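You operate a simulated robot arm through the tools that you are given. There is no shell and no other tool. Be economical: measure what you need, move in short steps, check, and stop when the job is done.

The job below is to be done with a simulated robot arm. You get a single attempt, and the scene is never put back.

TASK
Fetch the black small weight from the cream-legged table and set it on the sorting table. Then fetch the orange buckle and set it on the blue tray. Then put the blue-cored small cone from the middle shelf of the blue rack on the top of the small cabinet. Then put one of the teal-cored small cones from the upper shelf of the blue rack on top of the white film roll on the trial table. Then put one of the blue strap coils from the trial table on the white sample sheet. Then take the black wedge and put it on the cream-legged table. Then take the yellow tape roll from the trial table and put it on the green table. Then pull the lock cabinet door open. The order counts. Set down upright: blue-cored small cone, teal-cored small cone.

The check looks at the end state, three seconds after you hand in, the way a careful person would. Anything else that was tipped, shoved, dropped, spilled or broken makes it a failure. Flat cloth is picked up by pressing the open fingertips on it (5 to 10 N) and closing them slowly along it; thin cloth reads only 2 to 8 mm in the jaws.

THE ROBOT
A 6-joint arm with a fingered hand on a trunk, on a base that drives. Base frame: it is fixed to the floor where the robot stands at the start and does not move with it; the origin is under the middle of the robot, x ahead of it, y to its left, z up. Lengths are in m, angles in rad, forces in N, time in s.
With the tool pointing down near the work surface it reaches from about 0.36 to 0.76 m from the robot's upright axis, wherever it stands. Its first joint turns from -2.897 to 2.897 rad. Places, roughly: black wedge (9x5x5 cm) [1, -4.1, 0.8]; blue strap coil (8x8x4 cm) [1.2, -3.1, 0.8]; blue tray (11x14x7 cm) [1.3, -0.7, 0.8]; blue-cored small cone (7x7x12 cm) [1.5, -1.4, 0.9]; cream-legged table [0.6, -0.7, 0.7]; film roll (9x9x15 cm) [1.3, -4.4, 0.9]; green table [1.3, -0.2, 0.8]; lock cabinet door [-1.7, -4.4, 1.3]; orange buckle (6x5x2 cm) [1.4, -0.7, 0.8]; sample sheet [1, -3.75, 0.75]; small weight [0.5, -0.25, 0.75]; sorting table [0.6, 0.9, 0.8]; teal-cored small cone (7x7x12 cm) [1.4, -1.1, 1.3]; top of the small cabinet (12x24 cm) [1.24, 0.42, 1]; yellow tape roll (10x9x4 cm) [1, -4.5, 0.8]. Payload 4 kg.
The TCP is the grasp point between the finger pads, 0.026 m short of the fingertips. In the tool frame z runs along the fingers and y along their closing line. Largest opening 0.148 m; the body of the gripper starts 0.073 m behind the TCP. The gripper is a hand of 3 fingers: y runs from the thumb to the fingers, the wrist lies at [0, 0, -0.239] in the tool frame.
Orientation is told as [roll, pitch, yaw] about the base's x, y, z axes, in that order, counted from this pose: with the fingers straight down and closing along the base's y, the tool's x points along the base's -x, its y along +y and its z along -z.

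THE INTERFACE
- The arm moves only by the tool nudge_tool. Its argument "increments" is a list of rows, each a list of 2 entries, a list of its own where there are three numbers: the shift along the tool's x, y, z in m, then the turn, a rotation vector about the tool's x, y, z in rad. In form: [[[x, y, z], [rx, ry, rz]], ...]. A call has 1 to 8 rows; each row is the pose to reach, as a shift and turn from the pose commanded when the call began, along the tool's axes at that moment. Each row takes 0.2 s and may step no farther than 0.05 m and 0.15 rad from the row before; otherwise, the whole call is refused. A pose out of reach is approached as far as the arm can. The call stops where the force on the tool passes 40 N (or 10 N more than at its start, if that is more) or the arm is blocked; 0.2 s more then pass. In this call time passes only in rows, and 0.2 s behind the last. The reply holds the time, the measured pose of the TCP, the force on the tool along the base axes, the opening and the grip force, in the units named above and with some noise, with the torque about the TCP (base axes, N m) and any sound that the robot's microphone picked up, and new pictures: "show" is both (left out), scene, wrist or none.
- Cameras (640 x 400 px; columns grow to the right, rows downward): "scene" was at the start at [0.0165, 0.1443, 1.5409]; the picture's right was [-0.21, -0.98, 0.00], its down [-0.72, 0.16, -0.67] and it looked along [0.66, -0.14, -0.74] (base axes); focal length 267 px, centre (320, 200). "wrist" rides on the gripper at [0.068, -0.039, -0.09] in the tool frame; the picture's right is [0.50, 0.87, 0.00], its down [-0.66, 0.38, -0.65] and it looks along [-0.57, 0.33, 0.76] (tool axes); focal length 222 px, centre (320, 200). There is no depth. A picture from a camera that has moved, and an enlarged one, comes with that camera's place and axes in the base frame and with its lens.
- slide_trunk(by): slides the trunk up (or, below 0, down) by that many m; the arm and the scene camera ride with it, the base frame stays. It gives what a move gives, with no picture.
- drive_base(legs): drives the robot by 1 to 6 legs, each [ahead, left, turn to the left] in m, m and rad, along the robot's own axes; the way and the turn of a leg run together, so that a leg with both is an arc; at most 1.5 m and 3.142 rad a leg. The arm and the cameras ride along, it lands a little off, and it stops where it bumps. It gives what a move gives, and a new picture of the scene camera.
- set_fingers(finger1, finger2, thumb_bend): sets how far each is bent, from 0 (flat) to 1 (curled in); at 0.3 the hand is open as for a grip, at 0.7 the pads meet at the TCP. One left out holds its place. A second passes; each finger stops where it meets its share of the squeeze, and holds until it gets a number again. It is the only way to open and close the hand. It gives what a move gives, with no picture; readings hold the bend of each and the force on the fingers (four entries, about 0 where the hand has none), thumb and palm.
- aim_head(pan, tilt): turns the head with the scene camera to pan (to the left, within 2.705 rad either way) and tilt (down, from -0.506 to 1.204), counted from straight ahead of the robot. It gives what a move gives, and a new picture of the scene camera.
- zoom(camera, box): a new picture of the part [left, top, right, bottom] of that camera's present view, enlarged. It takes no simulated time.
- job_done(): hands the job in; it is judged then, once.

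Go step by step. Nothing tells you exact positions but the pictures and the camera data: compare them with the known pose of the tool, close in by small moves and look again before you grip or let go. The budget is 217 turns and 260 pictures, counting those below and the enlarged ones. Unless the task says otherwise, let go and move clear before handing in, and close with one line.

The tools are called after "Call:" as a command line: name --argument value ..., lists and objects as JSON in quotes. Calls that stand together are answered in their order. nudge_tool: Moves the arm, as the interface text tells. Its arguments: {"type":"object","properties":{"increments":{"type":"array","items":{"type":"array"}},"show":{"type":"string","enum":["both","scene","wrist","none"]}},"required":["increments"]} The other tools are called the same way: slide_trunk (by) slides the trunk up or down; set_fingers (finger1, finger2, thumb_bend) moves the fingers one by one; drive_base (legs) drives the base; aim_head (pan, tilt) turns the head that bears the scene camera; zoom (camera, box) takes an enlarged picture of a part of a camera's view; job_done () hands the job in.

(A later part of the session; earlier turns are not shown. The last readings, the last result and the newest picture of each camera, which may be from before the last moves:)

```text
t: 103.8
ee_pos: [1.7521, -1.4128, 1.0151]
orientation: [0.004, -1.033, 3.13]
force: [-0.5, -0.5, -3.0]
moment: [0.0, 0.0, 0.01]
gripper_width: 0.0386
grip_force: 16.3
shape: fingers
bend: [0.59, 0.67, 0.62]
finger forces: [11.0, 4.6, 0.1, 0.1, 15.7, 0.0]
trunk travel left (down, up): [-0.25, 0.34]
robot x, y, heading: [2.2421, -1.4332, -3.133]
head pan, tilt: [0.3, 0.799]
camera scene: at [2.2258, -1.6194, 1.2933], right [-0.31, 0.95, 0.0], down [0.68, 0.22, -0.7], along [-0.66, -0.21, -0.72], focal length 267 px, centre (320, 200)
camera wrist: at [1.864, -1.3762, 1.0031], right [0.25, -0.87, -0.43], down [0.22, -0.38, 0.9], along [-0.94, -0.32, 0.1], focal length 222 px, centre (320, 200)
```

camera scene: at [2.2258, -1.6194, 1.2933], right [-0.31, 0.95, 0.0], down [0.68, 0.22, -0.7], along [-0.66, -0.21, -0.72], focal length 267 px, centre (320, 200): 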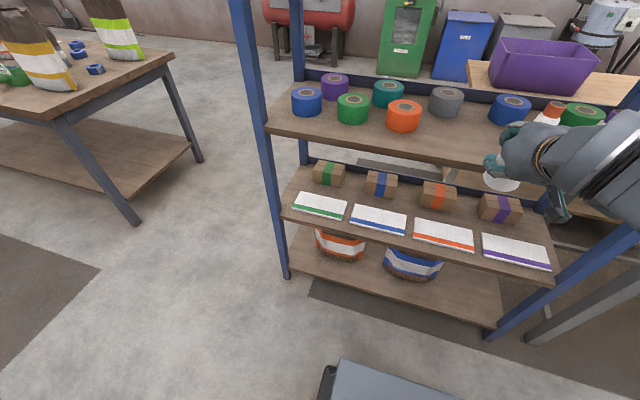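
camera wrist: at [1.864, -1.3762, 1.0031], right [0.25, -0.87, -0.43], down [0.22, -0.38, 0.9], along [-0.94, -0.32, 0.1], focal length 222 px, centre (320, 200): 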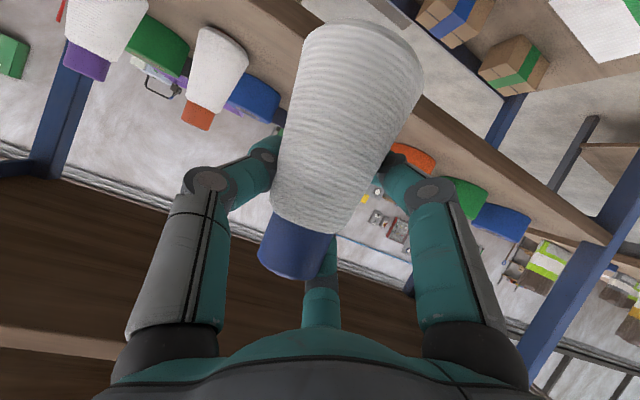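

The cone is out and upright. Before driving to the small cabinet I'll raise the trunk and look along the aisle that way.

Call:
slide_trunk --by 0.25

Call:
aim_head --pan -1.0 --tilt 0.45

```text
t: 106.4
ee_pos: [1.7522, -1.4152, 1.2653]
orientation: [0.002, -1.033, 3.133]
force: [-0.6, 0.1, -2.2]
moment: [-0.04, -0.01, -0.02]
gripper_width: 0.0384
grip_force: 15.5
shape: fingers
bend: [0.59, 0.67, 0.62]
finger forces: [11.0, 4.6, 0.1, 0.0, 15.7, 0.0]
trunk travel left (down, up): [-0.5, 0.09]
robot x, y, heading: [2.2422, -1.4357, -3.131]
head pan, tilt: [0.3, 0.799]
```

```text
t: 107.9
ee_pos: [1.7501, -1.412, 1.2653]
orientation: [0.004, -1.035, 3.132]
force: [-0.3, 0.5, -1.0]
moment: [-0.04, 0.01, -0.01]
gripper_width: 0.0384
grip_force: 15.8
shape: fingers
bend: [0.59, 0.67, 0.62]
finger forces: [11.0, 4.6, 0.0, 0.0, 15.7, 0.1]
trunk travel left (down, up): [-0.5, 0.09]
robot x, y, heading: [2.2408, -1.4349, -3.132]
head pan, tilt: [-1.0, 0.45]
camera scene: at [2.2525, -1.518, 1.5737], right [0.84, 0.55, 0.0], down [0.24, -0.36, -0.9], along [-0.49, 0.75, -0.44], focal length 267 px, centre (320, 200)
```

scene: 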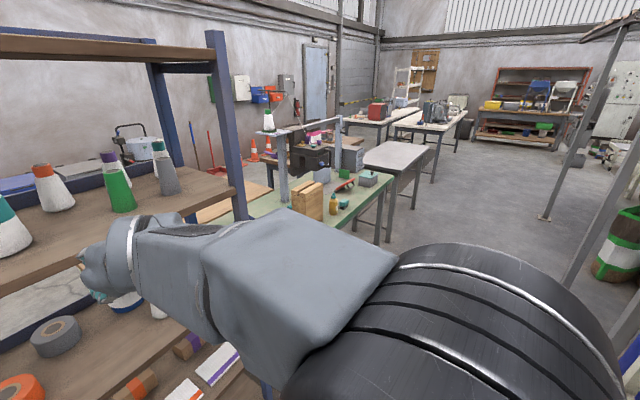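

The aisle is clear. Backing off 0.1 m from the rack and driving along to the cabinet end.

Call:
drive_base --legs '[[-0.1, 0, 0], [0, -1.2, 0], [0, -0.62, 0]]'

Call:
aim_head --pan 0.3 --tilt 0.6

```text
t: 117.8
ee_pos: [1.825, 0.4028, 1.2651]
orientation: [0.003, -1.033, -3.132]
force: [-0.3, 0.0, -2.1]
moment: [-0.06, 0.02, -0.01]
gripper_width: 0.0384
grip_force: 15.7
shape: fingers
bend: [0.59, 0.67, 0.62]
finger forces: [10.9, 4.6, 0.1, 0.0, 15.7, 0.1]
trunk travel left (down, up): [-0.5, 0.09]
robot x, y, heading: [2.3175, 0.3912, -3.119]
head pan, tilt: [-1.0, 0.45]
camera scene: at [2.3284, 0.3079, 1.5738], right [0.83, 0.56, 0.0], down [0.25, -0.36, -0.9], along [-0.51, 0.74, -0.44], focal length 267 px, centre (320, 200)
```

scene: 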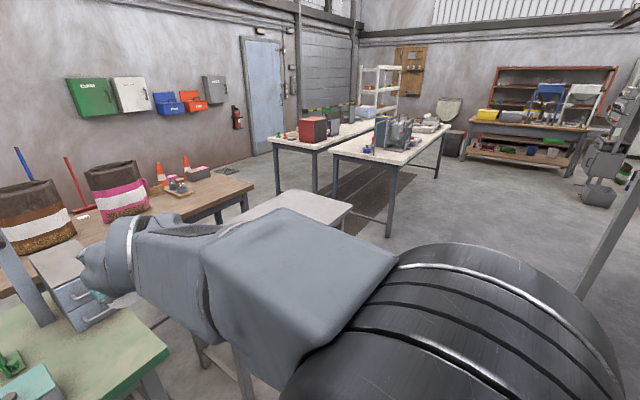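

```text
t: 119.3
ee_pos: [1.8261, 0.4039, 1.2657]
orientation: [0.003, -1.032, -3.133]
force: [0.7, 0.4, -2.6]
moment: [-0.01, -0.03, 0.01]
gripper_width: 0.0382
grip_force: 16.1
shape: fingers
bend: [0.59, 0.67, 0.62]
finger forces: [11.0, 4.6, 0.0, 0.0, 15.7, 0.0]
trunk travel left (down, up): [-0.5, 0.09]
robot x, y, heading: [2.3178, 0.3887, -3.112]
head pan, tilt: [0.3, 0.6]
camera scene: at [2.2966, 0.2034, 1.5602], right [-0.32, 0.95, 0.0], down [0.53, 0.18, -0.83], along [-0.78, -0.27, -0.56], focal length 267 px, centre (320, 200)
```

scene: 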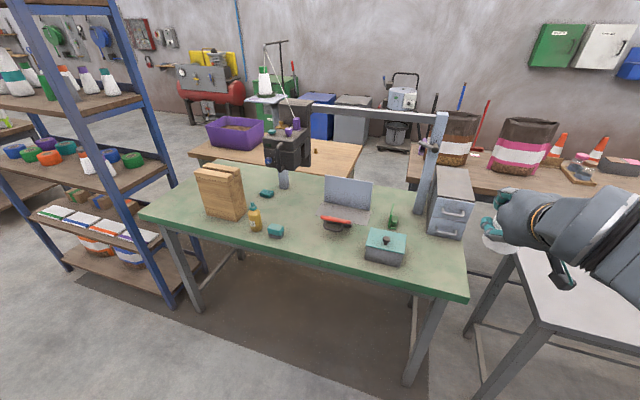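

The cabinet top is at about [1.24, 0.41, 1.0], the post is behind it. I'll drive 0.33 m closer and check the cone's attitude.

Call:
drive_base --legs '[[0.33, 0.0, -0.02]]'

Call:
zoom --camera "scene" --box '[400, 120, 640, 270]'

```text
t: 121.5
ee_pos: [1.4934, 0.4066, 1.2655]
orientation: [0.004, -1.033, 3.131]
force: [0.2, -0.3, -2.2]
moment: [-0.06, 0.01, -0.01]
gripper_width: 0.0384
grip_force: 15.5
shape: fingers
bend: [0.59, 0.67, 0.62]
finger forces: [11.0, 4.6, 0.0, 0.0, 15.7, 0.0]
trunk travel left (down, up): [-0.5, 0.09]
robot x, y, heading: [1.9846, 0.3875, -3.14]
head pan, tilt: [0.3, 0.6]
camera scene: at [1.9604, 0.1975, 1.5602], right [-0.3, 0.95, 0.0], down [0.54, 0.17, -0.82], along [-0.79, -0.25, -0.57], focal length 267 px, centre (320, 200)
```

scene: 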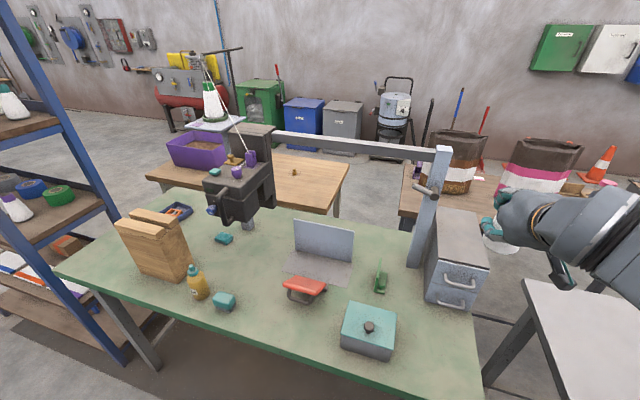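

```text
2.67 times, centred on (520, 195) of scene
camera zoom: at [1.9604, 0.1975, 1.5602], right [-0.3, 0.95, 0.0], down [0.54, 0.17, -0.82], along [-0.79, -0.25, -0.57], focal length 712 px, centre (-213, 213)
```

zoom: 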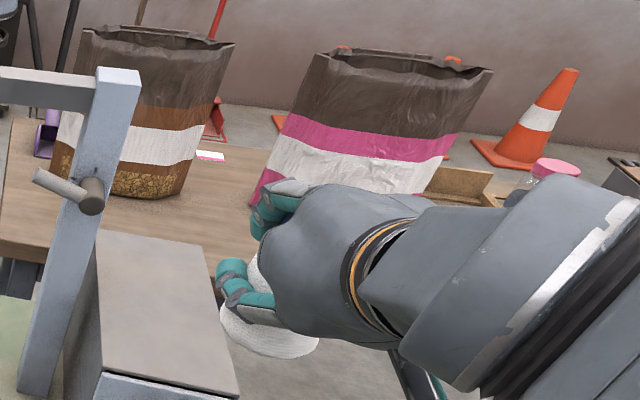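

Cabinet top spans x 1.12–1.36, y 0.35–0.48. I'll carry the cone over it, staying 6 cm above.

Call:
nudge_tool --increments '[[[-0.003, 0, 0.042], [0, 0, 0]], [[-0.005, 0, 0.084], [0, 0, 0]], [[-0.008, 0, 0.126], [0, 0, 0]], [[-0.01, 0, 0.168], [0, 0, 0]], [[-0.013, 0, 0.21], [0, 0, 0]], [[-0.015, 0, 0.25], [0, 0, 0]]]'

Call:
zoom --camera "scene" --box '[400, 140, 560, 240]'

```text
t: 122.9
ee_pos: [1.2618, 0.4068, 1.1682]
orientation: [0.001, -1.021, 3.13]
force: [0.2, -0.5, -1.9]
moment: [0.02, -0.01, 0.0]
gripper_width: 0.0382
grip_force: 15.3
shape: fingers
bend: [0.59, 0.67, 0.62]
finger forces: [10.7, 4.6, 0.1, 0.0, 15.4, 0.0]
out of reach, approached as far as the arm can: row 4, 5, 6
trunk travel left (down, up): [-0.5, 0.09]
robot x, y, heading: [1.9821, 0.388, -3.133]
head pan, tilt: [0.3, 0.6]
camera scene: at [1.9599, 0.1975, 1.5602], right [-0.3, 0.95, 0.0], down [0.54, 0.17, -0.82], along [-0.79, -0.25, -0.57], focal length 267 px, centre (320, 200)
camera wrist: at [1.3742, 0.4437, 1.1579], right [0.25, -0.87, -0.43], down [0.21, -0.38, 0.9], along [-0.94, -0.32, 0.09], focal length 222 px, centre (320, 200)
```

scene: 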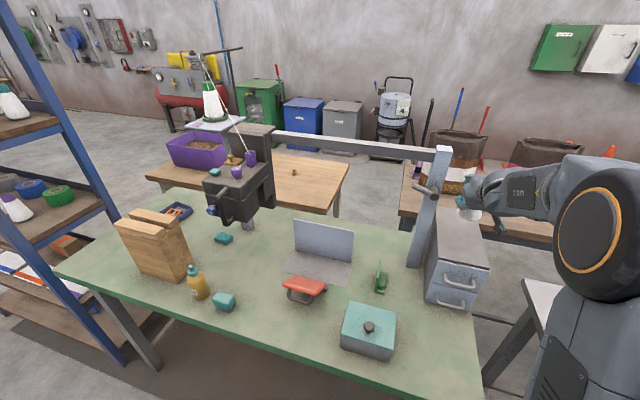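
wrist: 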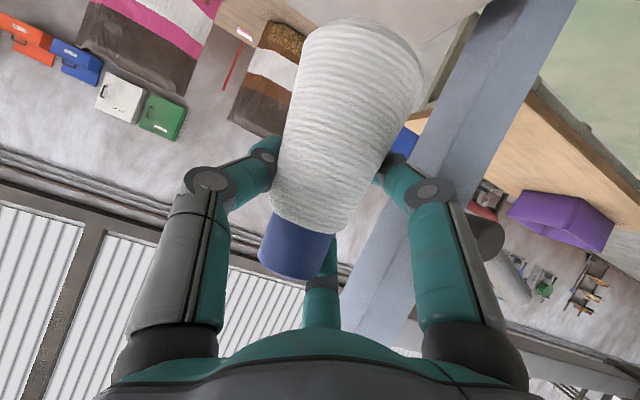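

```text
4.00 times, centred on (480, 190) of scene
camera zoom: at [1.9599, 0.1975, 1.5602], right [-0.3, 0.95, 0.0], down [0.54, 0.17, -0.82], along [-0.79, -0.25, -0.57], focal length 1068 px, centre (-320, 240)
```

zoom: 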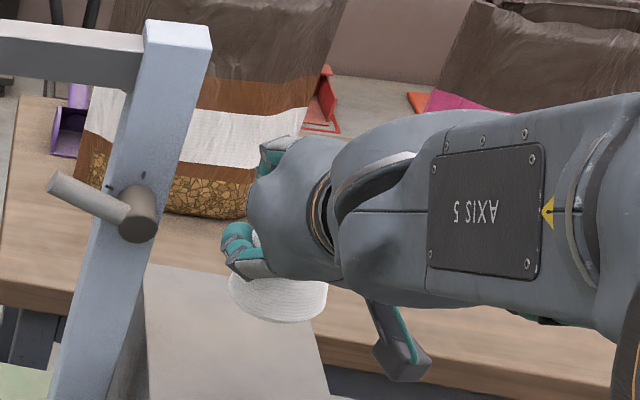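

The arm is near its limit, but the cone's base is over the cabinet's middle ([1.227, 0.418]). I'll lower with the trunk.

Call:
slide_trunk --by -0.055

Call:
zoom --camera "scene" --box '[400, 120, 560, 220]'

Call:
nudge_tool --increments '[[[0.0, 0, 0.0], [0, 0, 0]]]' --show "wrist"

```text
t: 123.8
ee_pos: [1.2631, 0.4072, 1.1128]
orientation: [0.002, -1.021, 3.131]
force: [0.2, -0.4, -2.4]
moment: [-0.01, -0.01, 0.01]
gripper_width: 0.0382
grip_force: 15.4
shape: fingers
bend: [0.59, 0.67, 0.62]
finger forces: [10.8, 4.7, 0.1, 0.0, 15.5, 0.0]
trunk travel left (down, up): [-0.445, 0.145]
robot x, y, heading: [1.9857, 0.3869, -3.128]
head pan, tilt: [0.3, 0.6]
```

```text
4.00 times, centred on (480, 170) of scene
camera zoom: at [1.9605, 0.1975, 1.5052], right [-0.3, 0.95, 0.0], down [0.54, 0.17, -0.83], along [-0.79, -0.25, -0.56], focal length 1068 px, centre (-320, 320)
```

zoom: 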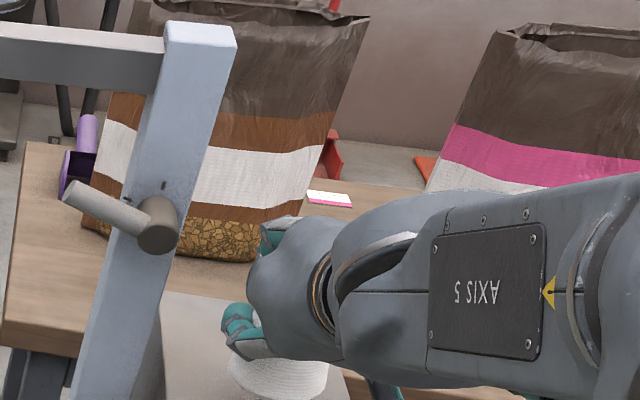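

```text
t: 124.2
ee_pos: [1.2632, 0.4069, 1.1135]
orientation: [0.002, -1.02, 3.132]
force: [0.4, 0.8, -1.8]
moment: [-0.02, 0.01, 0.01]
gripper_width: 0.038
grip_force: 15.2
shape: fingers
bend: [0.59, 0.67, 0.62]
finger forces: [10.8, 4.6, 0.0, 0.0, 15.6, 0.0]
trunk travel left (down, up): [-0.445, 0.145]
robot x, y, heading: [1.9844, 0.3872, -3.13]
head pan, tilt: [0.3, 0.6]
camera wrist: at [1.375, 0.4438, 1.1032], right [0.25, -0.87, -0.43], down [0.21, -0.38, 0.9], along [-0.94, -0.32, 0.09], focal length 222 px, centre (320, 200)
```

wrist: 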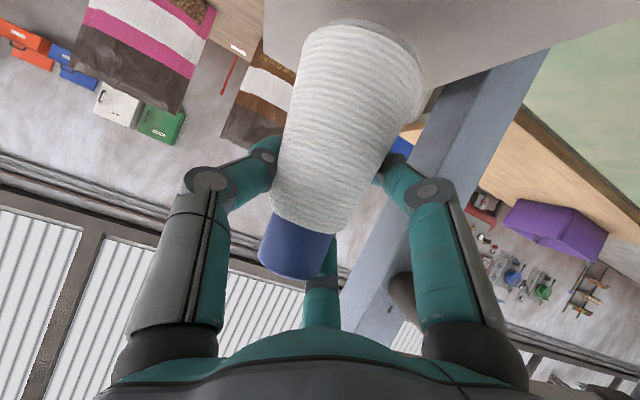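

Small steps down until the cone's base touches.

Call:
nudge_tool --increments '[[[0.0051, 0, 0.0031], [0, 0, 0]], [[0.0102, 0, 0.0063], [0, 0, 0]], [[0.0153, 0, 0.0094], [0, 0, 0]]]' --show "wrist"

```text
t: 125.0
ee_pos: [1.256, 0.4047, 1.1052]
orientation: [-0.001, -1.012, 3.13]
force: [0.2, 0.0, -1.7]
moment: [-0.03, 0.0, 0.03]
gripper_width: 0.0381
grip_force: 15.5
shape: fingers
bend: [0.59, 0.67, 0.62]
finger forces: [10.8, 4.7, 0.1, 0.0, 15.4, 0.1]
out of reach, approached as far as the arm can: row 2, 3
trunk travel left (down, up): [-0.445, 0.145]
robot x, y, heading: [1.9853, 0.3833, -3.132]
head pan, tilt: [0.3, 0.6]
camera wrist: at [1.3696, 0.4423, 1.0962], right [0.26, -0.87, -0.42], down [0.2, -0.38, 0.9], along [-0.94, -0.32, 0.08], focal length 222 px, centre (320, 200)
```

wrist: 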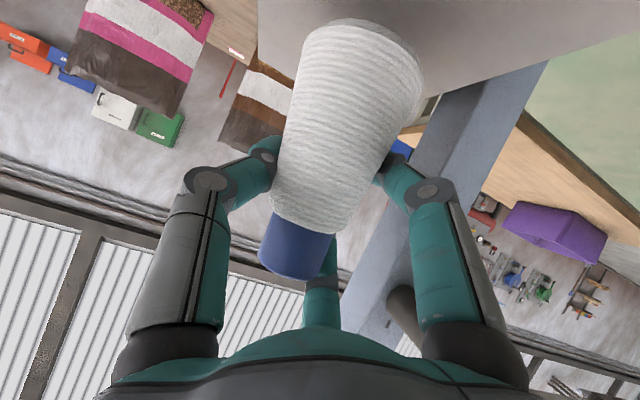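

The arm is at a joint limit, so I'll finish lowering with the trunk in small slides.

Call:
slide_trunk --by -0.01

Call:
slide_trunk --by -0.005

```text
t: 125.6
ee_pos: [1.258, 0.4038, 1.0957]
orientation: [0.001, -1.012, 3.13]
force: [0.0, 0.4, -2.5]
moment: [0.01, 0.02, 0.03]
gripper_width: 0.0382
grip_force: 15.5
shape: fingers
bend: [0.59, 0.67, 0.62]
finger forces: [10.8, 4.6, 0.1, 0.0, 15.5, 0.0]
trunk travel left (down, up): [-0.435, 0.155]
robot x, y, heading: [1.9815, 0.3856, -3.133]
head pan, tilt: [0.3, 0.6]
```

```text
t: 126.2
ee_pos: [1.2581, 0.4056, 1.0915]
orientation: [0.002, -1.012, 3.131]
force: [0.3, 0.4, -2.3]
moment: [0.01, 0.0, -0.01]
gripper_width: 0.0383
grip_force: 15.1
shape: fingers
bend: [0.59, 0.67, 0.62]
finger forces: [10.8, 4.6, 0.0, 0.0, 15.6, 0.0]
trunk travel left (down, up): [-0.43, 0.16]
robot x, y, heading: [1.981, 0.3832, -3.133]
head pan, tilt: [0.3, 0.6]
```

Let me look at the remaining gap.

Call:
zoom --camera "scene" --box '[420, 130, 540, 205]'

Call:
slide_trunk --by -0.005

Call:
slide_trunk --by -0.004

```text
5.33 times, centred on (480, 168) of scene
camera zoom: at [1.9605, 0.1975, 1.4902], right [-0.3, 0.95, 0.0], down [0.54, 0.17, -0.82], along [-0.79, -0.25, -0.57], focal length 1423 px, centre (-533, 373)
```

zoom: 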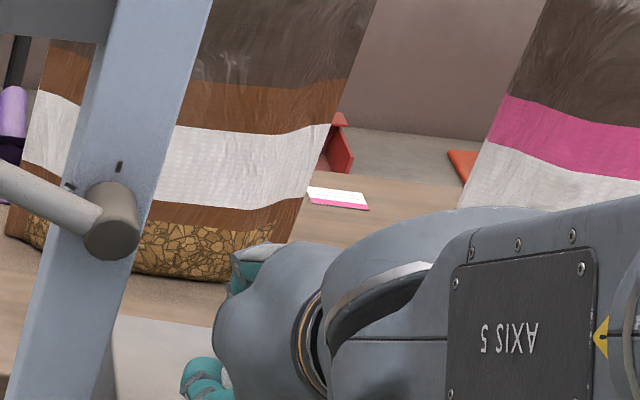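

```text
t: 126.7
ee_pos: [1.2565, 0.4062, 1.0875]
orientation: [0.0, -1.014, 3.131]
force: [0.1, 0.8, 3.5]
moment: [0.03, -0.02, 0.01]
gripper_width: 0.0381
grip_force: 16.1
shape: fingers
bend: [0.59, 0.67, 0.62]
finger forces: [10.8, 4.6, 0.0, 0.0, 17.1, 0.0]
trunk travel left (down, up): [-0.425, 0.165]
robot x, y, heading: [1.9801, 0.3807, -3.129]
head pan, tilt: [0.3, 0.6]
```

```text
t: 127.2
ee_pos: [1.2566, 0.4065, 1.0827]
orientation: [-0.001, -1.015, 3.132]
force: [-2.6, 5.6, 13.2]
moment: [0.14, 0.09, 0.01]
gripper_width: 0.0377
grip_force: 18.9
shape: fingers
bend: [0.6, 0.66, 0.62]
finger forces: [11.7, 3.6, 0.0, 0.0, 21.7, 0.0]
trunk travel left (down, up): [-0.421, 0.169]
robot x, y, heading: [1.9875, 0.3845, -3.132]
head pan, tilt: [0.3, 0.6]
```

Contact (13 N). I'll open in two stages and check with the wrist camera.

Call:
set_fingers --finger1 0.52 --finger2 0.56 --thumb_bend 0.54

Call:
set_fingers --finger1 0.42 --finger2 0.42 --thumb_bend 0.42

Call:
zoom --camera "wrist" --box '[100, 0, 580, 300]'

```text
t: 128.2
ee_pos: [1.2552, 0.4059, 1.0826]
orientation: [0.003, -1.012, 3.13]
force: [-0.3, -1.1, 0.1]
moment: [-0.05, 0.01, 0.0]
gripper_width: 0.0542
grip_force: 1.0
shape: fingers
bend: [0.51, 0.56, 0.54]
finger forces: [1.0, 0.0, 0.0, 0.1, 0.3, 0.1]
trunk travel left (down, up): [-0.421, 0.169]
robot x, y, heading: [1.9831, 0.3855, -3.136]
head pan, tilt: [0.3, 0.6]
```

```text
t: 129.2
ee_pos: [1.258, 0.4056, 1.0823]
orientation: [0.002, -1.012, 3.132]
force: [-0.2, -0.4, 0.8]
moment: [0.0, 0.0, 0.0]
gripper_width: 0.0881
grip_force: 0.1
shape: fingers
bend: [0.42, 0.42, 0.42]
finger forces: [0.0, 0.0, 0.1, 0.0, 0.0, 0.0]
trunk travel left (down, up): [-0.421, 0.169]
robot x, y, heading: [1.9874, 0.3811, -3.135]
head pan, tilt: [0.3, 0.6]
```

```text
1.33 times, centred on (340, 150) of wrist
camera zoom: at [1.3697, 0.4423, 1.0724], right [0.26, -0.87, -0.42], down [0.2, -0.38, 0.9], along [-0.94, -0.32, 0.08], focal length 296 px, centre (293, 267)
```

zoom: 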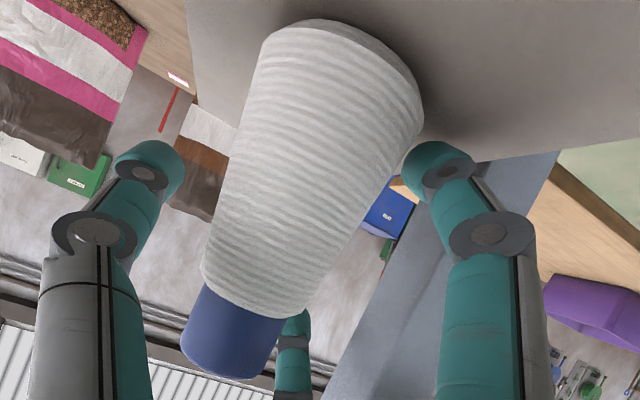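

The cone stands free. I'll back the whole robot straight out.

Call:
drive_base --legs '[[-0.3, 0, 0]]'

Call:
zoom --camera "scene" --box '[400, 80, 560, 180]'

```text
t: 131.3
ee_pos: [1.5611, 0.4083, 1.0808]
orientation: [0.002, -1.013, 3.131]
force: [0.0, 0.2, 0.8]
moment: [0.02, -0.02, 0.01]
gripper_width: 0.088
grip_force: 0.0
shape: fingers
bend: [0.42, 0.42, 0.42]
finger forces: [0.0, 0.0, 0.0, 0.0, 0.1, 0.0]
trunk travel left (down, up): [-0.421, 0.169]
robot x, y, heading: [2.2911, 0.3886, -3.135]
head pan, tilt: [0.3, 0.6]
camera scene: at [2.2658, 0.2004, 1.4812], right [-0.3, 0.95, 0.0], down [0.54, 0.17, -0.83], along [-0.79, -0.25, -0.56], focal length 267 px, centre (320, 200)
```

scene: 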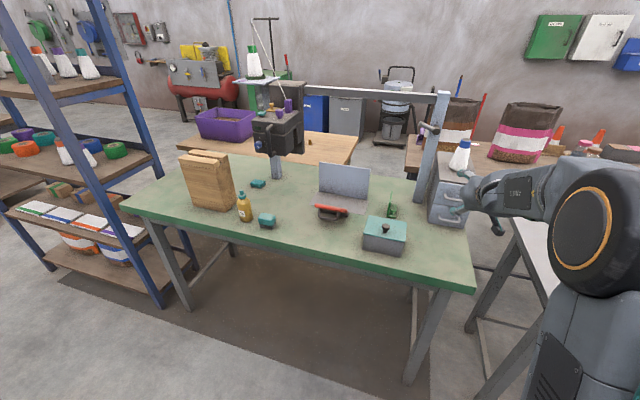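

```text
4.00 times, centred on (480, 130) of scene
camera zoom: at [2.2658, 0.2004, 1.4812], right [-0.3, 0.95, 0.0], down [0.54, 0.17, -0.83], along [-0.79, -0.25, -0.56], focal length 1068 px, centre (-320, 480)
```

zoom: 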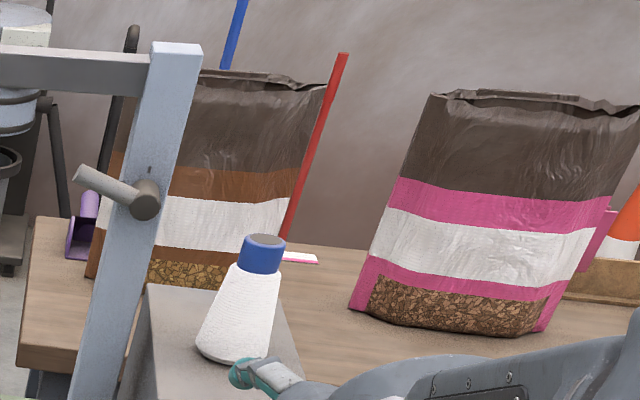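

The blue-cored cone stands upright on the cabinet. Next is a teal-cored one; the right-hand one on the upper shelf is best reached from the rack's front. I'll fold the hand back to vertical and close in before driving.

Call:
nudge_tool --increments '[[[0.004, 0, -0.035], [0, 0.125, 0]], [[0.008, 0, -0.07], [0, 0.25, 0]], [[0.012, 0, -0.105], [0, 0.375, 0]], [[0.016, 0, -0.14], [0, 0.5, 0]], [[0.02, 0, -0.175], [0, 0.625, 0]], [[0.024, 0, -0.21], [0, 0.75, 0]], [[0.028, 0, -0.245], [0, 0.875, 0]], [[0.03, 0, -0.276], [0, 1.0, 0]]]' --show "none"

Call:
slide_trunk --by 0.079

Call:
drive_base --legs '[[0, 1.4, 0], [0.0, 1.42, 0]]'

```text
t: 133.1
ee_pos: [1.8124, 0.4037, 1.2025]
orientation: [0.002, -0.012, 3.129]
force: [0.9, -0.6, -0.1]
moment: [0.0, 0.04, -0.01]
gripper_width: 0.0882
grip_force: 0.0
shape: fingers
bend: [0.42, 0.42, 0.42]
finger forces: [0.0, 0.1, 0.1, 0.0, 0.0, 0.0]
out of reach, approached as far as the arm can: row 1
trunk travel left (down, up): [-0.421, 0.169]
robot x, y, heading: [2.2869, 0.3875, -3.127]
head pan, tilt: [0.3, 0.6]
```

```text
t: 134.3
ee_pos: [1.8141, 0.4041, 1.28]
orientation: [-0.002, -0.011, 3.133]
force: [-0.6, 0.1, -0.1]
moment: [-0.02, -0.02, -0.05]
gripper_width: 0.0884
grip_force: 0.0
shape: fingers
bend: [0.42, 0.42, 0.42]
finger forces: [0.0, 0.0, 0.1, 0.1, 0.0, 0.0]
trunk travel left (down, up): [-0.5, 0.09]
robot x, y, heading: [2.2888, 0.3872, -3.129]
head pan, tilt: [0.3, 0.6]
```

```text
t: 147.8
ee_pos: [1.8325, -2.3907, 1.2801]
orientation: [0.0, -0.013, 3.135]
force: [1.1, -0.7, 0.1]
moment: [-0.01, 0.0, 0.01]
gripper_width: 0.0883
grip_force: 0.1
shape: fingers
bend: [0.42, 0.42, 0.42]
finger forces: [0.0, 0.0, 0.0, 0.0, 0.0, 0.0]
trunk travel left (down, up): [-0.5, 0.09]
robot x, y, heading: [2.3126, -2.4064, -3.123]
head pan, tilt: [0.3, 0.6]
camera scene: at [2.2859, -2.5917, 1.5602], right [-0.31, 0.95, 0.0], down [0.54, 0.17, -0.83], along [-0.78, -0.25, -0.56], focal length 267 px, centre (320, 200)
```

scene: 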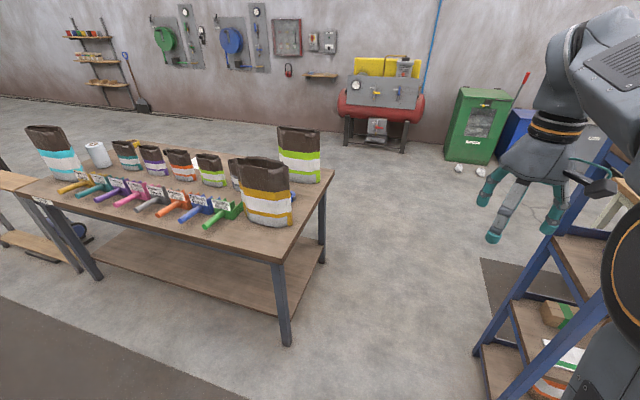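

I now see the trial table with the white film roll at its far end. Driving through the corridor to the rack's front, then turning to face it.

Call:
drive_base --legs '[[1.5, -0.0, -0.02], [0.1, 0, 0], [0, 0, -1.57], [0, 0, -1.57]]'

Call:
aim_head --pan 0.35 --tilt 0.3

```text
t: 163.6
ee_pos: [1.1808, -2.4382, 1.2806]
orientation: [0.0, -0.011, -0.023]
force: [0.1, 0.8, -0.6]
moment: [0.0, -0.02, -0.01]
gripper_width: 0.0885
grip_force: 0.0
shape: fingers
bend: [0.42, 0.42, 0.42]
finger forces: [0.1, 0.0, 0.1, 0.0, 0.0, 0.0]
trunk travel left (down, up): [-0.5, 0.09]
robot x, y, heading: [0.7049, -2.4134, -0.002]
head pan, tilt: [0.3, 0.6]
camera scene: at [0.7288, -2.2288, 1.5602], right [0.29, -0.96, 0.0], down [-0.54, -0.17, -0.83], along [0.79, 0.24, -0.56], focal length 267 px, centre (320, 200)
```

scene: 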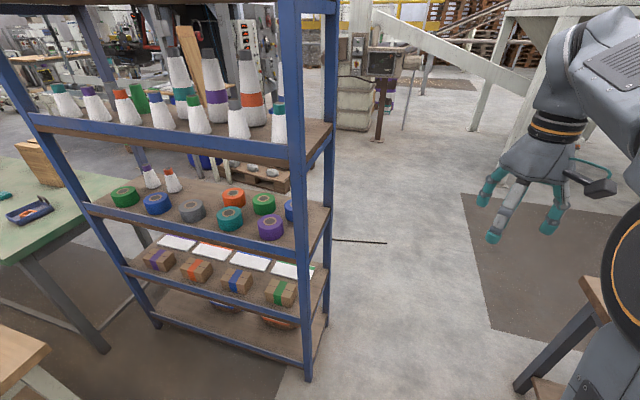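

```text
t: 164.4
ee_pos: [1.1814, -2.4378, 1.2804]
orientation: [0.0, -0.011, -0.022]
force: [0.2, -0.8, 0.1]
moment: [0.02, 0.01, 0.01]
gripper_width: 0.0883
grip_force: 0.0
shape: fingers
bend: [0.42, 0.42, 0.42]
finger forces: [0.0, 0.0, 0.0, 0.0, 0.1, 0.1]
trunk travel left (down, up): [-0.5, 0.09]
robot x, y, heading: [0.7027, -2.4182, -0.002]
head pan, tilt: [0.351, 0.3]
camera scene: at [0.732, -2.2229, 1.5876], right [0.34, -0.94, 0.0], down [-0.28, -0.1, -0.96], along [0.9, 0.33, -0.3], focal length 267 px, centre (320, 200)
```

scene: 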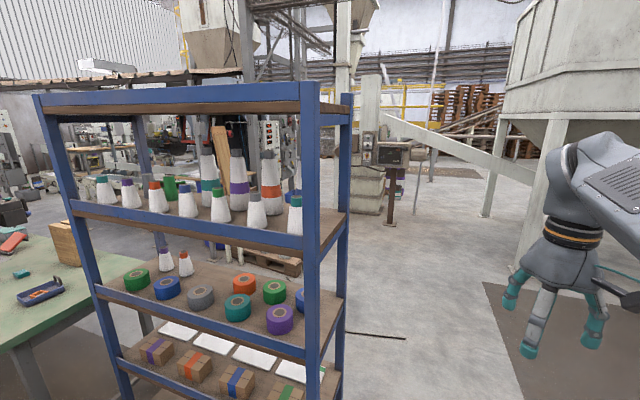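

Right-hand teal cone is on the front row by the right upright. I'll shift left in line with it, keeping back from the rack, and take a level look.

Call:
drive_base --legs '[[0.0, 0.55, 0.0]]'

Call:
zoom --camera "scene" --box '[280, 120, 520, 270]'

```text
t: 167.6
ee_pos: [1.181, -1.8864, 1.2812]
orientation: [0.001, -0.011, -0.017]
force: [-0.3, 0.3, 0.1]
moment: [-0.03, -0.02, -0.02]
gripper_width: 0.0883
grip_force: 0.1
shape: fingers
bend: [0.42, 0.42, 0.42]
finger forces: [0.0, 0.0, 0.1, 0.1, 0.0, 0.0]
trunk travel left (down, up): [-0.5, 0.09]
robot x, y, heading: [0.705, -1.8696, 0.001]
head pan, tilt: [0.351, 0.3]
camera scene: at [0.7313, -1.6737, 1.5877], right [0.35, -0.94, 0.0], down [-0.28, -0.1, -0.96], along [0.9, 0.33, -0.3], focal length 267 px, centre (320, 200)
```

scene: 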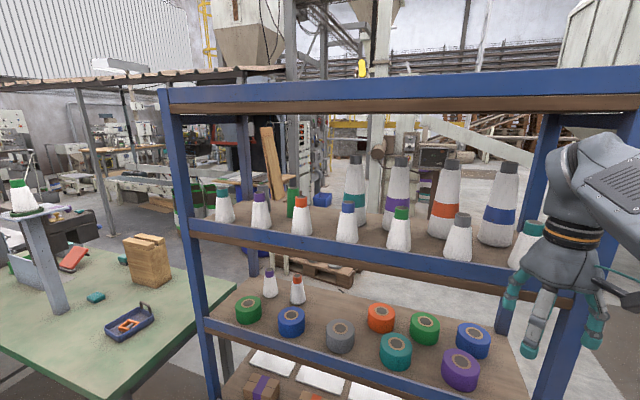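

```text
2.67 times, centred on (400, 195) of scene
camera zoom: at [0.7313, -1.6737, 1.5877], right [0.35, -0.94, 0.0], down [-0.28, -0.1, -0.96], along [0.9, 0.33, -0.3], focal length 712 px, centre (107, 213)
```

zoom: 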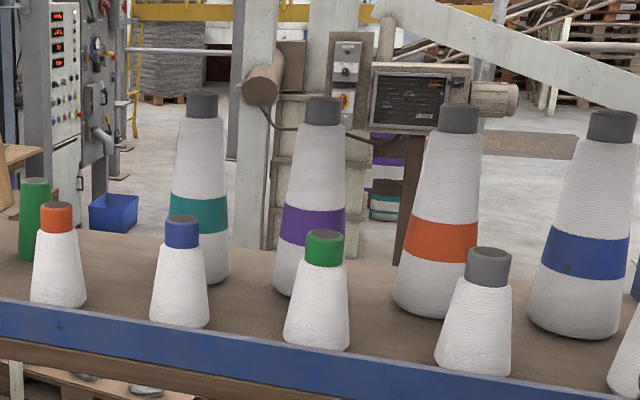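

Triangulation: right teal cone top [1.381, -1.917, 1.369] (shelf ≈1.25), 5 cm from the upright. I'll approach obliquely from the left at ~26° with a 45° tilt; first raise and tilt the hand here.

Call:
nudge_tool --increments '[[[0.0, 0, -0.03], [0, -0.13, 0]], [[0.0, 0, -0.06], [0, -0.26, 0]], [[0.0, 0, -0.09], [0, -0.39, 0]], [[0.0, 0, -0.12], [0, -0.52, 0]], [[0.0, 0, -0.14], [0, -0.65, 0]], [[0.0, 0, -0.16], [0, -0.78, 0]]]' --show "none"

Call:
slide_trunk --by 0.05

Call:
drive_base --legs '[[0.0, 0.21, 0], [0.0, 0, -0.46]]'

```text
t: 169.0
ee_pos: [1.1783, -1.8882, 1.4427]
orientation: [0.001, -0.796, -0.019]
force: [-0.2, -0.1, 0.8]
moment: [-0.02, -0.02, -0.01]
gripper_width: 0.0883
grip_force: 0.0
shape: fingers
bend: [0.42, 0.42, 0.42]
finger forces: [0.0, 0.0, 0.0, 0.0, 0.1, 0.1]
trunk travel left (down, up): [-0.5, 0.09]
robot x, y, heading: [0.7044, -1.8675, 0.008]
head pan, tilt: [0.351, 0.3]
```

```text
t: 169.9
ee_pos: [1.1791, -1.8877, 1.4922]
orientation: [0.001, -0.791, -0.017]
force: [0.5, 0.2, 0.6]
moment: [-0.01, 0.04, 0.01]
gripper_width: 0.0884
grip_force: 0.1
shape: fingers
bend: [0.42, 0.42, 0.42]
finger forces: [0.0, 0.0, 0.1, 0.0, 0.0, 0.0]
trunk travel left (down, up): [-0.55, 0.04]
robot x, y, heading: [0.7057, -1.8673, -0.001]
head pan, tilt: [0.351, 0.3]
```

```text
t: 172.9
ee_pos: [1.1225, -1.8786, 1.4913]
orientation: [0.002, -0.792, -0.469]
force: [0.7, 0.2, -1.2]
moment: [0.02, -0.02, 0.03]
gripper_width: 0.0883
grip_force: 0.1
shape: fingers
bend: [0.42, 0.42, 0.42]
finger forces: [0.0, 0.0, 0.0, 0.0, 0.0, 0.0]
trunk travel left (down, up): [-0.55, 0.04]
robot x, y, heading: [0.704, -1.6547, -0.449]
head pan, tilt: [0.351, 0.3]
camera scene: at [0.8121, -1.4919, 1.6377], right [-0.1, -1.0, 0.0], down [-0.29, 0.03, -0.96], along [0.95, -0.09, -0.3], focal length 267 px, centre (320, 200)
```

scene: 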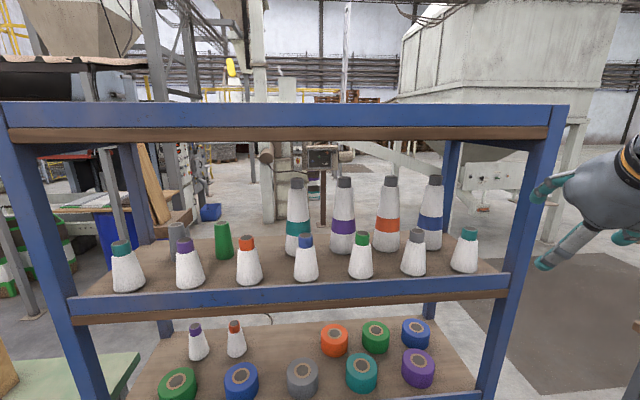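

The teal cone is clearly visible at [1.377, -1.915]. I'll move in so that it lies straight ahead at ~0.6 m.

Call:
drive_base --legs '[[0.133, 0.037, 0.03]]'

Call:
nudge_tool --increments '[[[0, 0, 0], [0, 0, 0]]]' --show "wrist"

```text
t: 174.2
ee_pos: [1.2664, -1.8885, 1.4916]
orientation: [-0.001, -0.793, -0.438]
force: [0.0, 0.7, 0.0]
moment: [-0.01, 0.06, -0.04]
gripper_width: 0.0884
grip_force: 0.1
shape: fingers
bend: [0.42, 0.42, 0.42]
finger forces: [0.1, 0.1, 0.0, 0.0, 0.0, 0.0]
trunk travel left (down, up): [-0.55, 0.04]
robot x, y, heading: [0.8428, -1.6758, -0.417]
head pan, tilt: [0.351, 0.3]
camera scene: at [0.9453, -1.5115, 1.6376], right [-0.07, -1.0, 0.0], down [-0.3, 0.02, -0.96], along [0.95, -0.06, -0.3], focal length 267 px, centre (320, 200)
```

scene: 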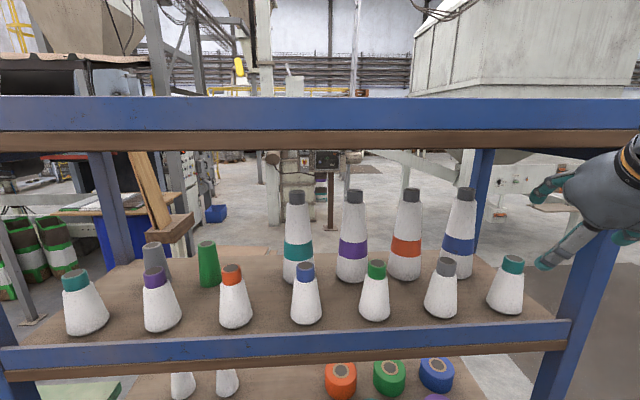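

```text
t: 174.6
ee_pos: [1.2652, -1.888, 1.4922]
orientation: [0.002, -0.793, -0.437]
force: [0.2, 0.9, 0.3]
moment: [-0.03, 0.02, 0.02]
gripper_width: 0.0885
grip_force: 0.0
shape: fingers
bend: [0.42, 0.42, 0.42]
finger forces: [0.0, 0.0, 0.1, 0.0, 0.0, 0.1]
trunk travel left (down, up): [-0.55, 0.04]
robot x, y, heading: [0.8429, -1.6756, -0.417]
head pan, tilt: [0.351, 0.3]
camera wrist: at [1.1476, -1.8775, 1.507], right [0.05, 0.93, -0.36], down [0.15, 0.34, 0.93], along [0.99, -0.1, -0.13], focal length 222 px, centre (320, 200)
```

wrist: 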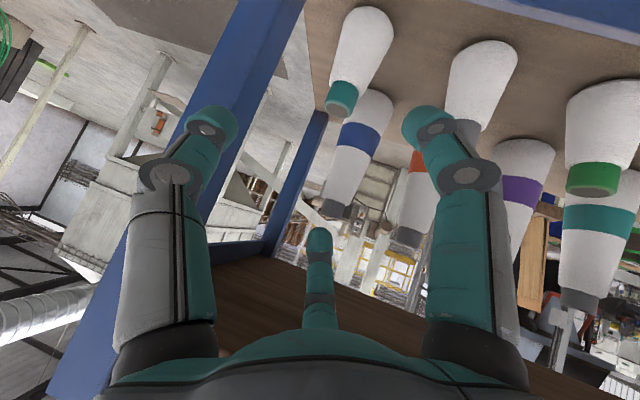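

Cone refined to [1.379, -1.917], top z 1.366. I'll tuck the thumb a little (upright side), align 2 cm left and lower to just in front of the cone.

Call:
set_fingers --finger1 0.42 --finger2 0.42 --thumb_bend 0.48

Call:
nudge_tool --increments '[[[0.021, 0.011, 0.021], [0, 0, 0]], [[0.043, 0.022, 0.042], [0, 0, 0]], [[0.064, 0.022, 0.063], [0, 0, 0]], [[0.086, 0.022, 0.084], [0, 0, 0]]]'

```text
t: 175.6
ee_pos: [1.2655, -1.8885, 1.4912]
orientation: [-0.001, -0.793, -0.437]
force: [0.9, -0.7, 0.0]
moment: [-0.02, 0.0, -0.01]
gripper_width: 0.0787
grip_force: 0.0
shape: fingers
bend: [0.42, 0.42, 0.48]
finger forces: [0.0, 0.0, 0.1, 0.0, 0.2, 0.0]
trunk travel left (down, up): [-0.55, 0.04]
robot x, y, heading: [0.8391, -1.6765, -0.417]
head pan, tilt: [0.351, 0.3]
```

```text
t: 176.6
ee_pos: [1.2739, -1.8669, 1.3718]
orientation: [0.002, -0.793, -0.437]
force: [0.0, -0.8, -0.1]
moment: [0.02, 0.0, 0.0]
gripper_width: 0.0791
grip_force: 0.0
shape: fingers
bend: [0.42, 0.42, 0.48]
finger forces: [0.0, 0.0, 0.0, 0.1, 0.0, 0.0]
trunk travel left (down, up): [-0.55, 0.04]
robot x, y, heading: [0.838, -1.6747, -0.42]
head pan, tilt: [0.351, 0.3]
camera scene: at [0.9444, -1.5113, 1.6377], right [-0.07, -1.0, 0.0], down [-0.29, 0.02, -0.96], along [0.95, -0.06, -0.3], focal length 267 px, centre (320, 200)
camera wrist: at [1.1567, -1.8555, 1.3861], right [0.05, 0.93, -0.36], down [0.15, 0.34, 0.93], along [0.99, -0.1, -0.13], focal length 222 px, centre (320, 200)
```

scene: 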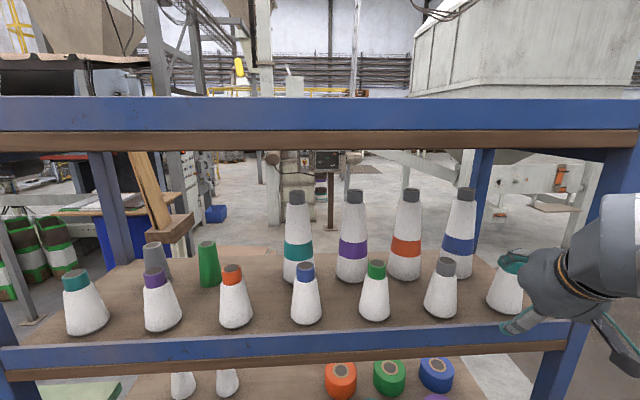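
wrist: 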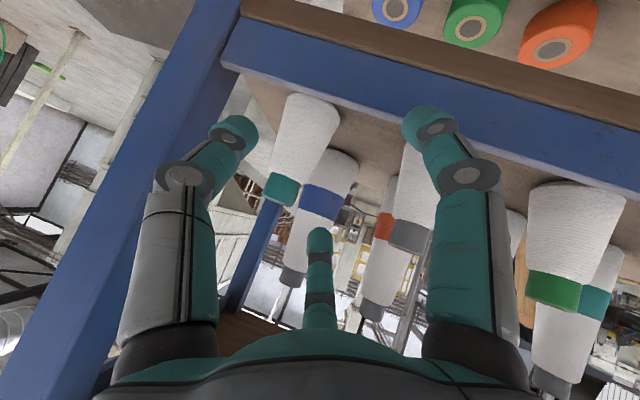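

Aligned. Advancing three quarters of the way.

Call:
nudge_tool --increments '[[[-0.014, 0, 0.027], [0, 0, 0]], [[-0.028, 0, 0.054], [0, 0, 0]], [[-0.041, 0, 0.08], [0, 0, 0]]]'

```text
t: 177.4
ee_pos: [1.3536, -1.9048, 1.3432]
orientation: [0.003, -0.792, -0.439]
force: [0.0, 0.2, -0.6]
moment: [0.01, 0.0, 0.01]
gripper_width: 0.0789
grip_force: 0.0
shape: fingers
bend: [0.42, 0.42, 0.48]
finger forces: [0.0, 0.0, 0.0, 0.0, 0.0, 0.1]
trunk travel left (down, up): [-0.55, 0.04]
robot x, y, heading: [0.8445, -1.6775, -0.418]
head pan, tilt: [0.351, 0.3]
camera scene: at [0.9448, -1.5115, 1.6377], right [-0.07, -1.0, 0.0], down [-0.3, 0.02, -0.96], along [0.95, -0.06, -0.3], focal length 267 px, centre (320, 200)
camera wrist: at [1.2352, -1.893, 1.3589], right [0.05, 0.93, -0.35], down [0.16, 0.34, 0.93], along [0.99, -0.1, -0.13], focal length 222 px, centre (320, 200)
```

scene: 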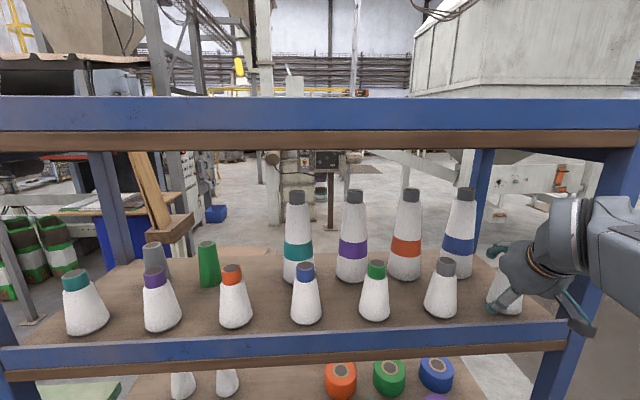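
wrist: 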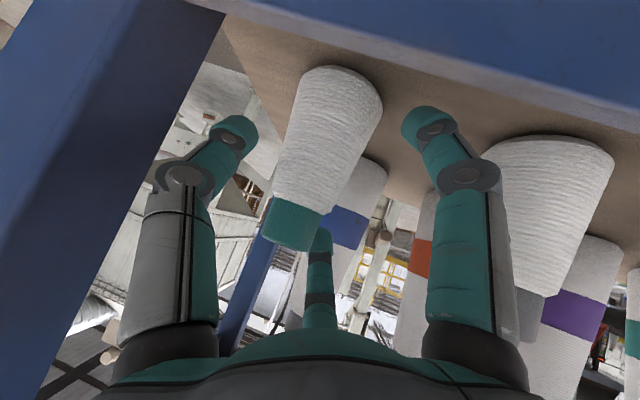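

Clear of the upright on the left. The last 3 cm, then close.

Call:
nudge_tool --increments '[[[-0.014, 0.0, 0.026], [0, 0, 0]]]' --show "wrist"

Call:
set_fingers --finger1 0.7 --finger2 0.7 --thumb_bend 0.7

Call:
zoom --camera "wrist" --box '[100, 0, 580, 300]'

```text
t: 177.8
ee_pos: [1.3792, -1.9155, 1.334]
orientation: [0.001, -0.794, -0.439]
force: [-0.5, 0.6, 0.7]
moment: [0.01, 0.0, 0.0]
gripper_width: 0.0788
grip_force: 0.0
shape: fingers
bend: [0.42, 0.42, 0.48]
finger forces: [0.0, 0.1, 0.0, 0.1, 0.1, 0.1]
trunk travel left (down, up): [-0.55, 0.04]
robot x, y, heading: [0.8426, -1.675, -0.42]
head pan, tilt: [0.351, 0.3]
camera wrist: at [1.2601, -1.9045, 1.3498], right [0.05, 0.93, -0.36], down [0.15, 0.34, 0.93], along [0.99, -0.1, -0.13], focal length 222 px, centre (320, 200)
```

wrist: 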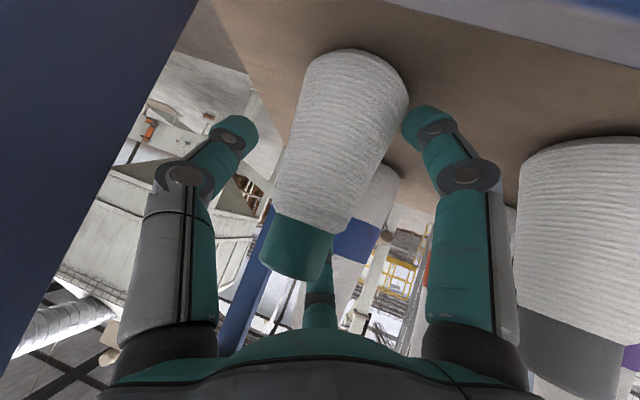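

```text
t: 178.8
ee_pos: [1.3772, -1.9152, 1.335]
orientation: [0.0, -0.794, -0.436]
force: [0.3, 0.3, 5.3]
moment: [0.03, 0.03, 0.0]
gripper_width: 0.0526
grip_force: 17.6
shape: fingers
bend: [0.49, 0.6, 0.61]
finger forces: [11.2, 8.7, 0.0, 0.0, 15.6, 0.1]
trunk travel left (down, up): [-0.55, 0.04]
robot x, y, heading: [0.8374, -1.6779, -0.421]
head pan, tilt: [0.351, 0.3]
```

```text
1.33 times, centred on (340, 150) of wrist
camera zoom: at [1.2596, -1.9042, 1.3502], right [0.05, 0.93, -0.36], down [0.15, 0.35, 0.93], along [0.99, -0.1, -0.13], focal length 296 px, centre (293, 267)
```

zoom: 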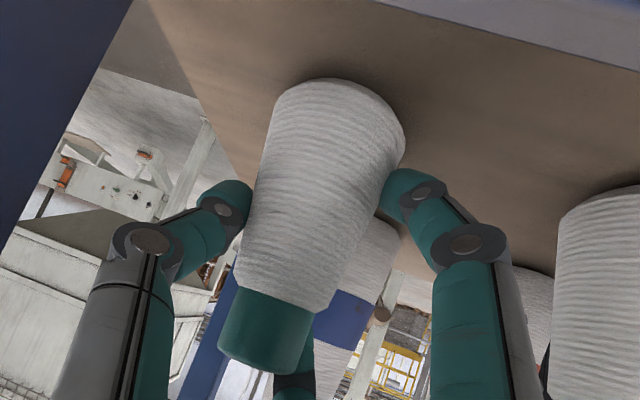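

Held at 17 N. Lifting 4 cm and withdrawing along the approach line.

Call:
nudge_tool --increments '[[[-0.014, 0, -0.014], [0, 0, 0]], [[-0.028, 0, -0.028], [0, 0, 0]]]' --show "wrist"

Call:
nudge_tool --increments '[[[0.023, 0.0, -0.024], [0, 0, 0]], [[0.046, 0.0, -0.047], [0, 0, 0]], [[0.069, 0.0, -0.07], [0, 0, 0]], [[0.092, 0.0, -0.094], [0, 0, 0]]]'

```text
t: 179.4
ee_pos: [1.3775, -1.9158, 1.3747]
orientation: [0.0, -0.793, -0.437]
force: [0.7, 1.1, -2.2]
moment: [0.01, 0.04, 0.02]
gripper_width: 0.049
grip_force: 14.1
shape: fingers
bend: [0.5, 0.62, 0.61]
finger forces: [8.3, 7.0, 0.0, 0.1, 12.8, 0.0]
trunk travel left (down, up): [-0.55, 0.04]
robot x, y, heading: [0.8433, -1.6777, -0.424]
head pan, tilt: [0.351, 0.3]
camera wrist: at [1.2594, -1.9047, 1.3897], right [0.05, 0.93, -0.36], down [0.16, 0.34, 0.93], along [0.99, -0.1, -0.13], focal length 222 px, centre (320, 200)
```

wrist: 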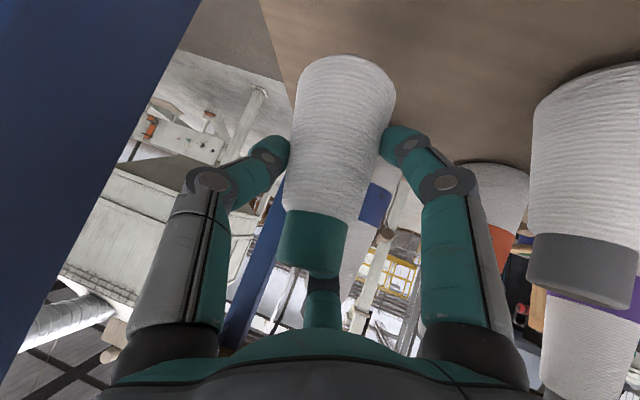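

```text
t: 180.4
ee_pos: [1.2588, -1.8607, 1.3764]
orientation: [-0.001, -0.793, -0.438]
force: [0.9, 0.5, 10.7]
moment: [-0.14, -0.44, -0.03]
gripper_width: 0.0441
grip_force: 16.8
shape: fingers
bend: [0.52, 0.63, 0.64]
finger forces: [9.0, 13.2, 0.0, 0.0, 11.9, 0.1]
trunk travel left (down, up): [-0.55, 0.04]
robot x, y, heading: [0.8424, -1.6752, -0.421]
head pan, tilt: [0.351, 0.3]
camera scene: at [0.9437, -1.511, 1.6378], right [-0.07, -1.0, 0.0], down [-0.29, 0.02, -0.96], along [0.95, -0.06, -0.3], focal length 267 px, centre (320, 200)
camera wrist: at [1.1406, -1.8496, 1.391], right [0.05, 0.93, -0.36], down [0.15, 0.35, 0.93], along [0.99, -0.1, -0.13], focal length 222 px, centre (320, 200)
```

scene: 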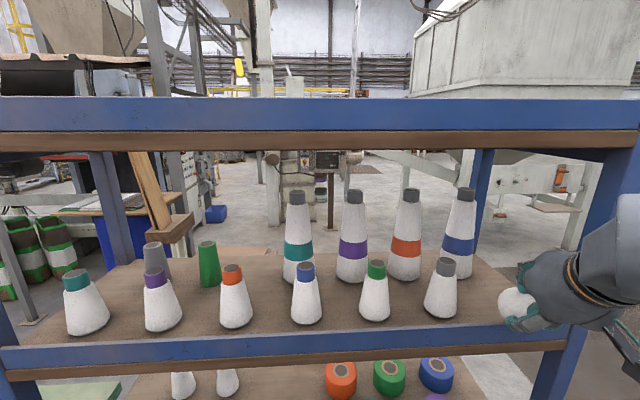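
wrist: 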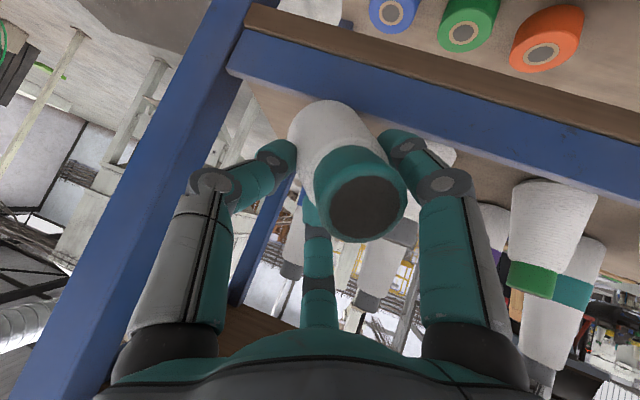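

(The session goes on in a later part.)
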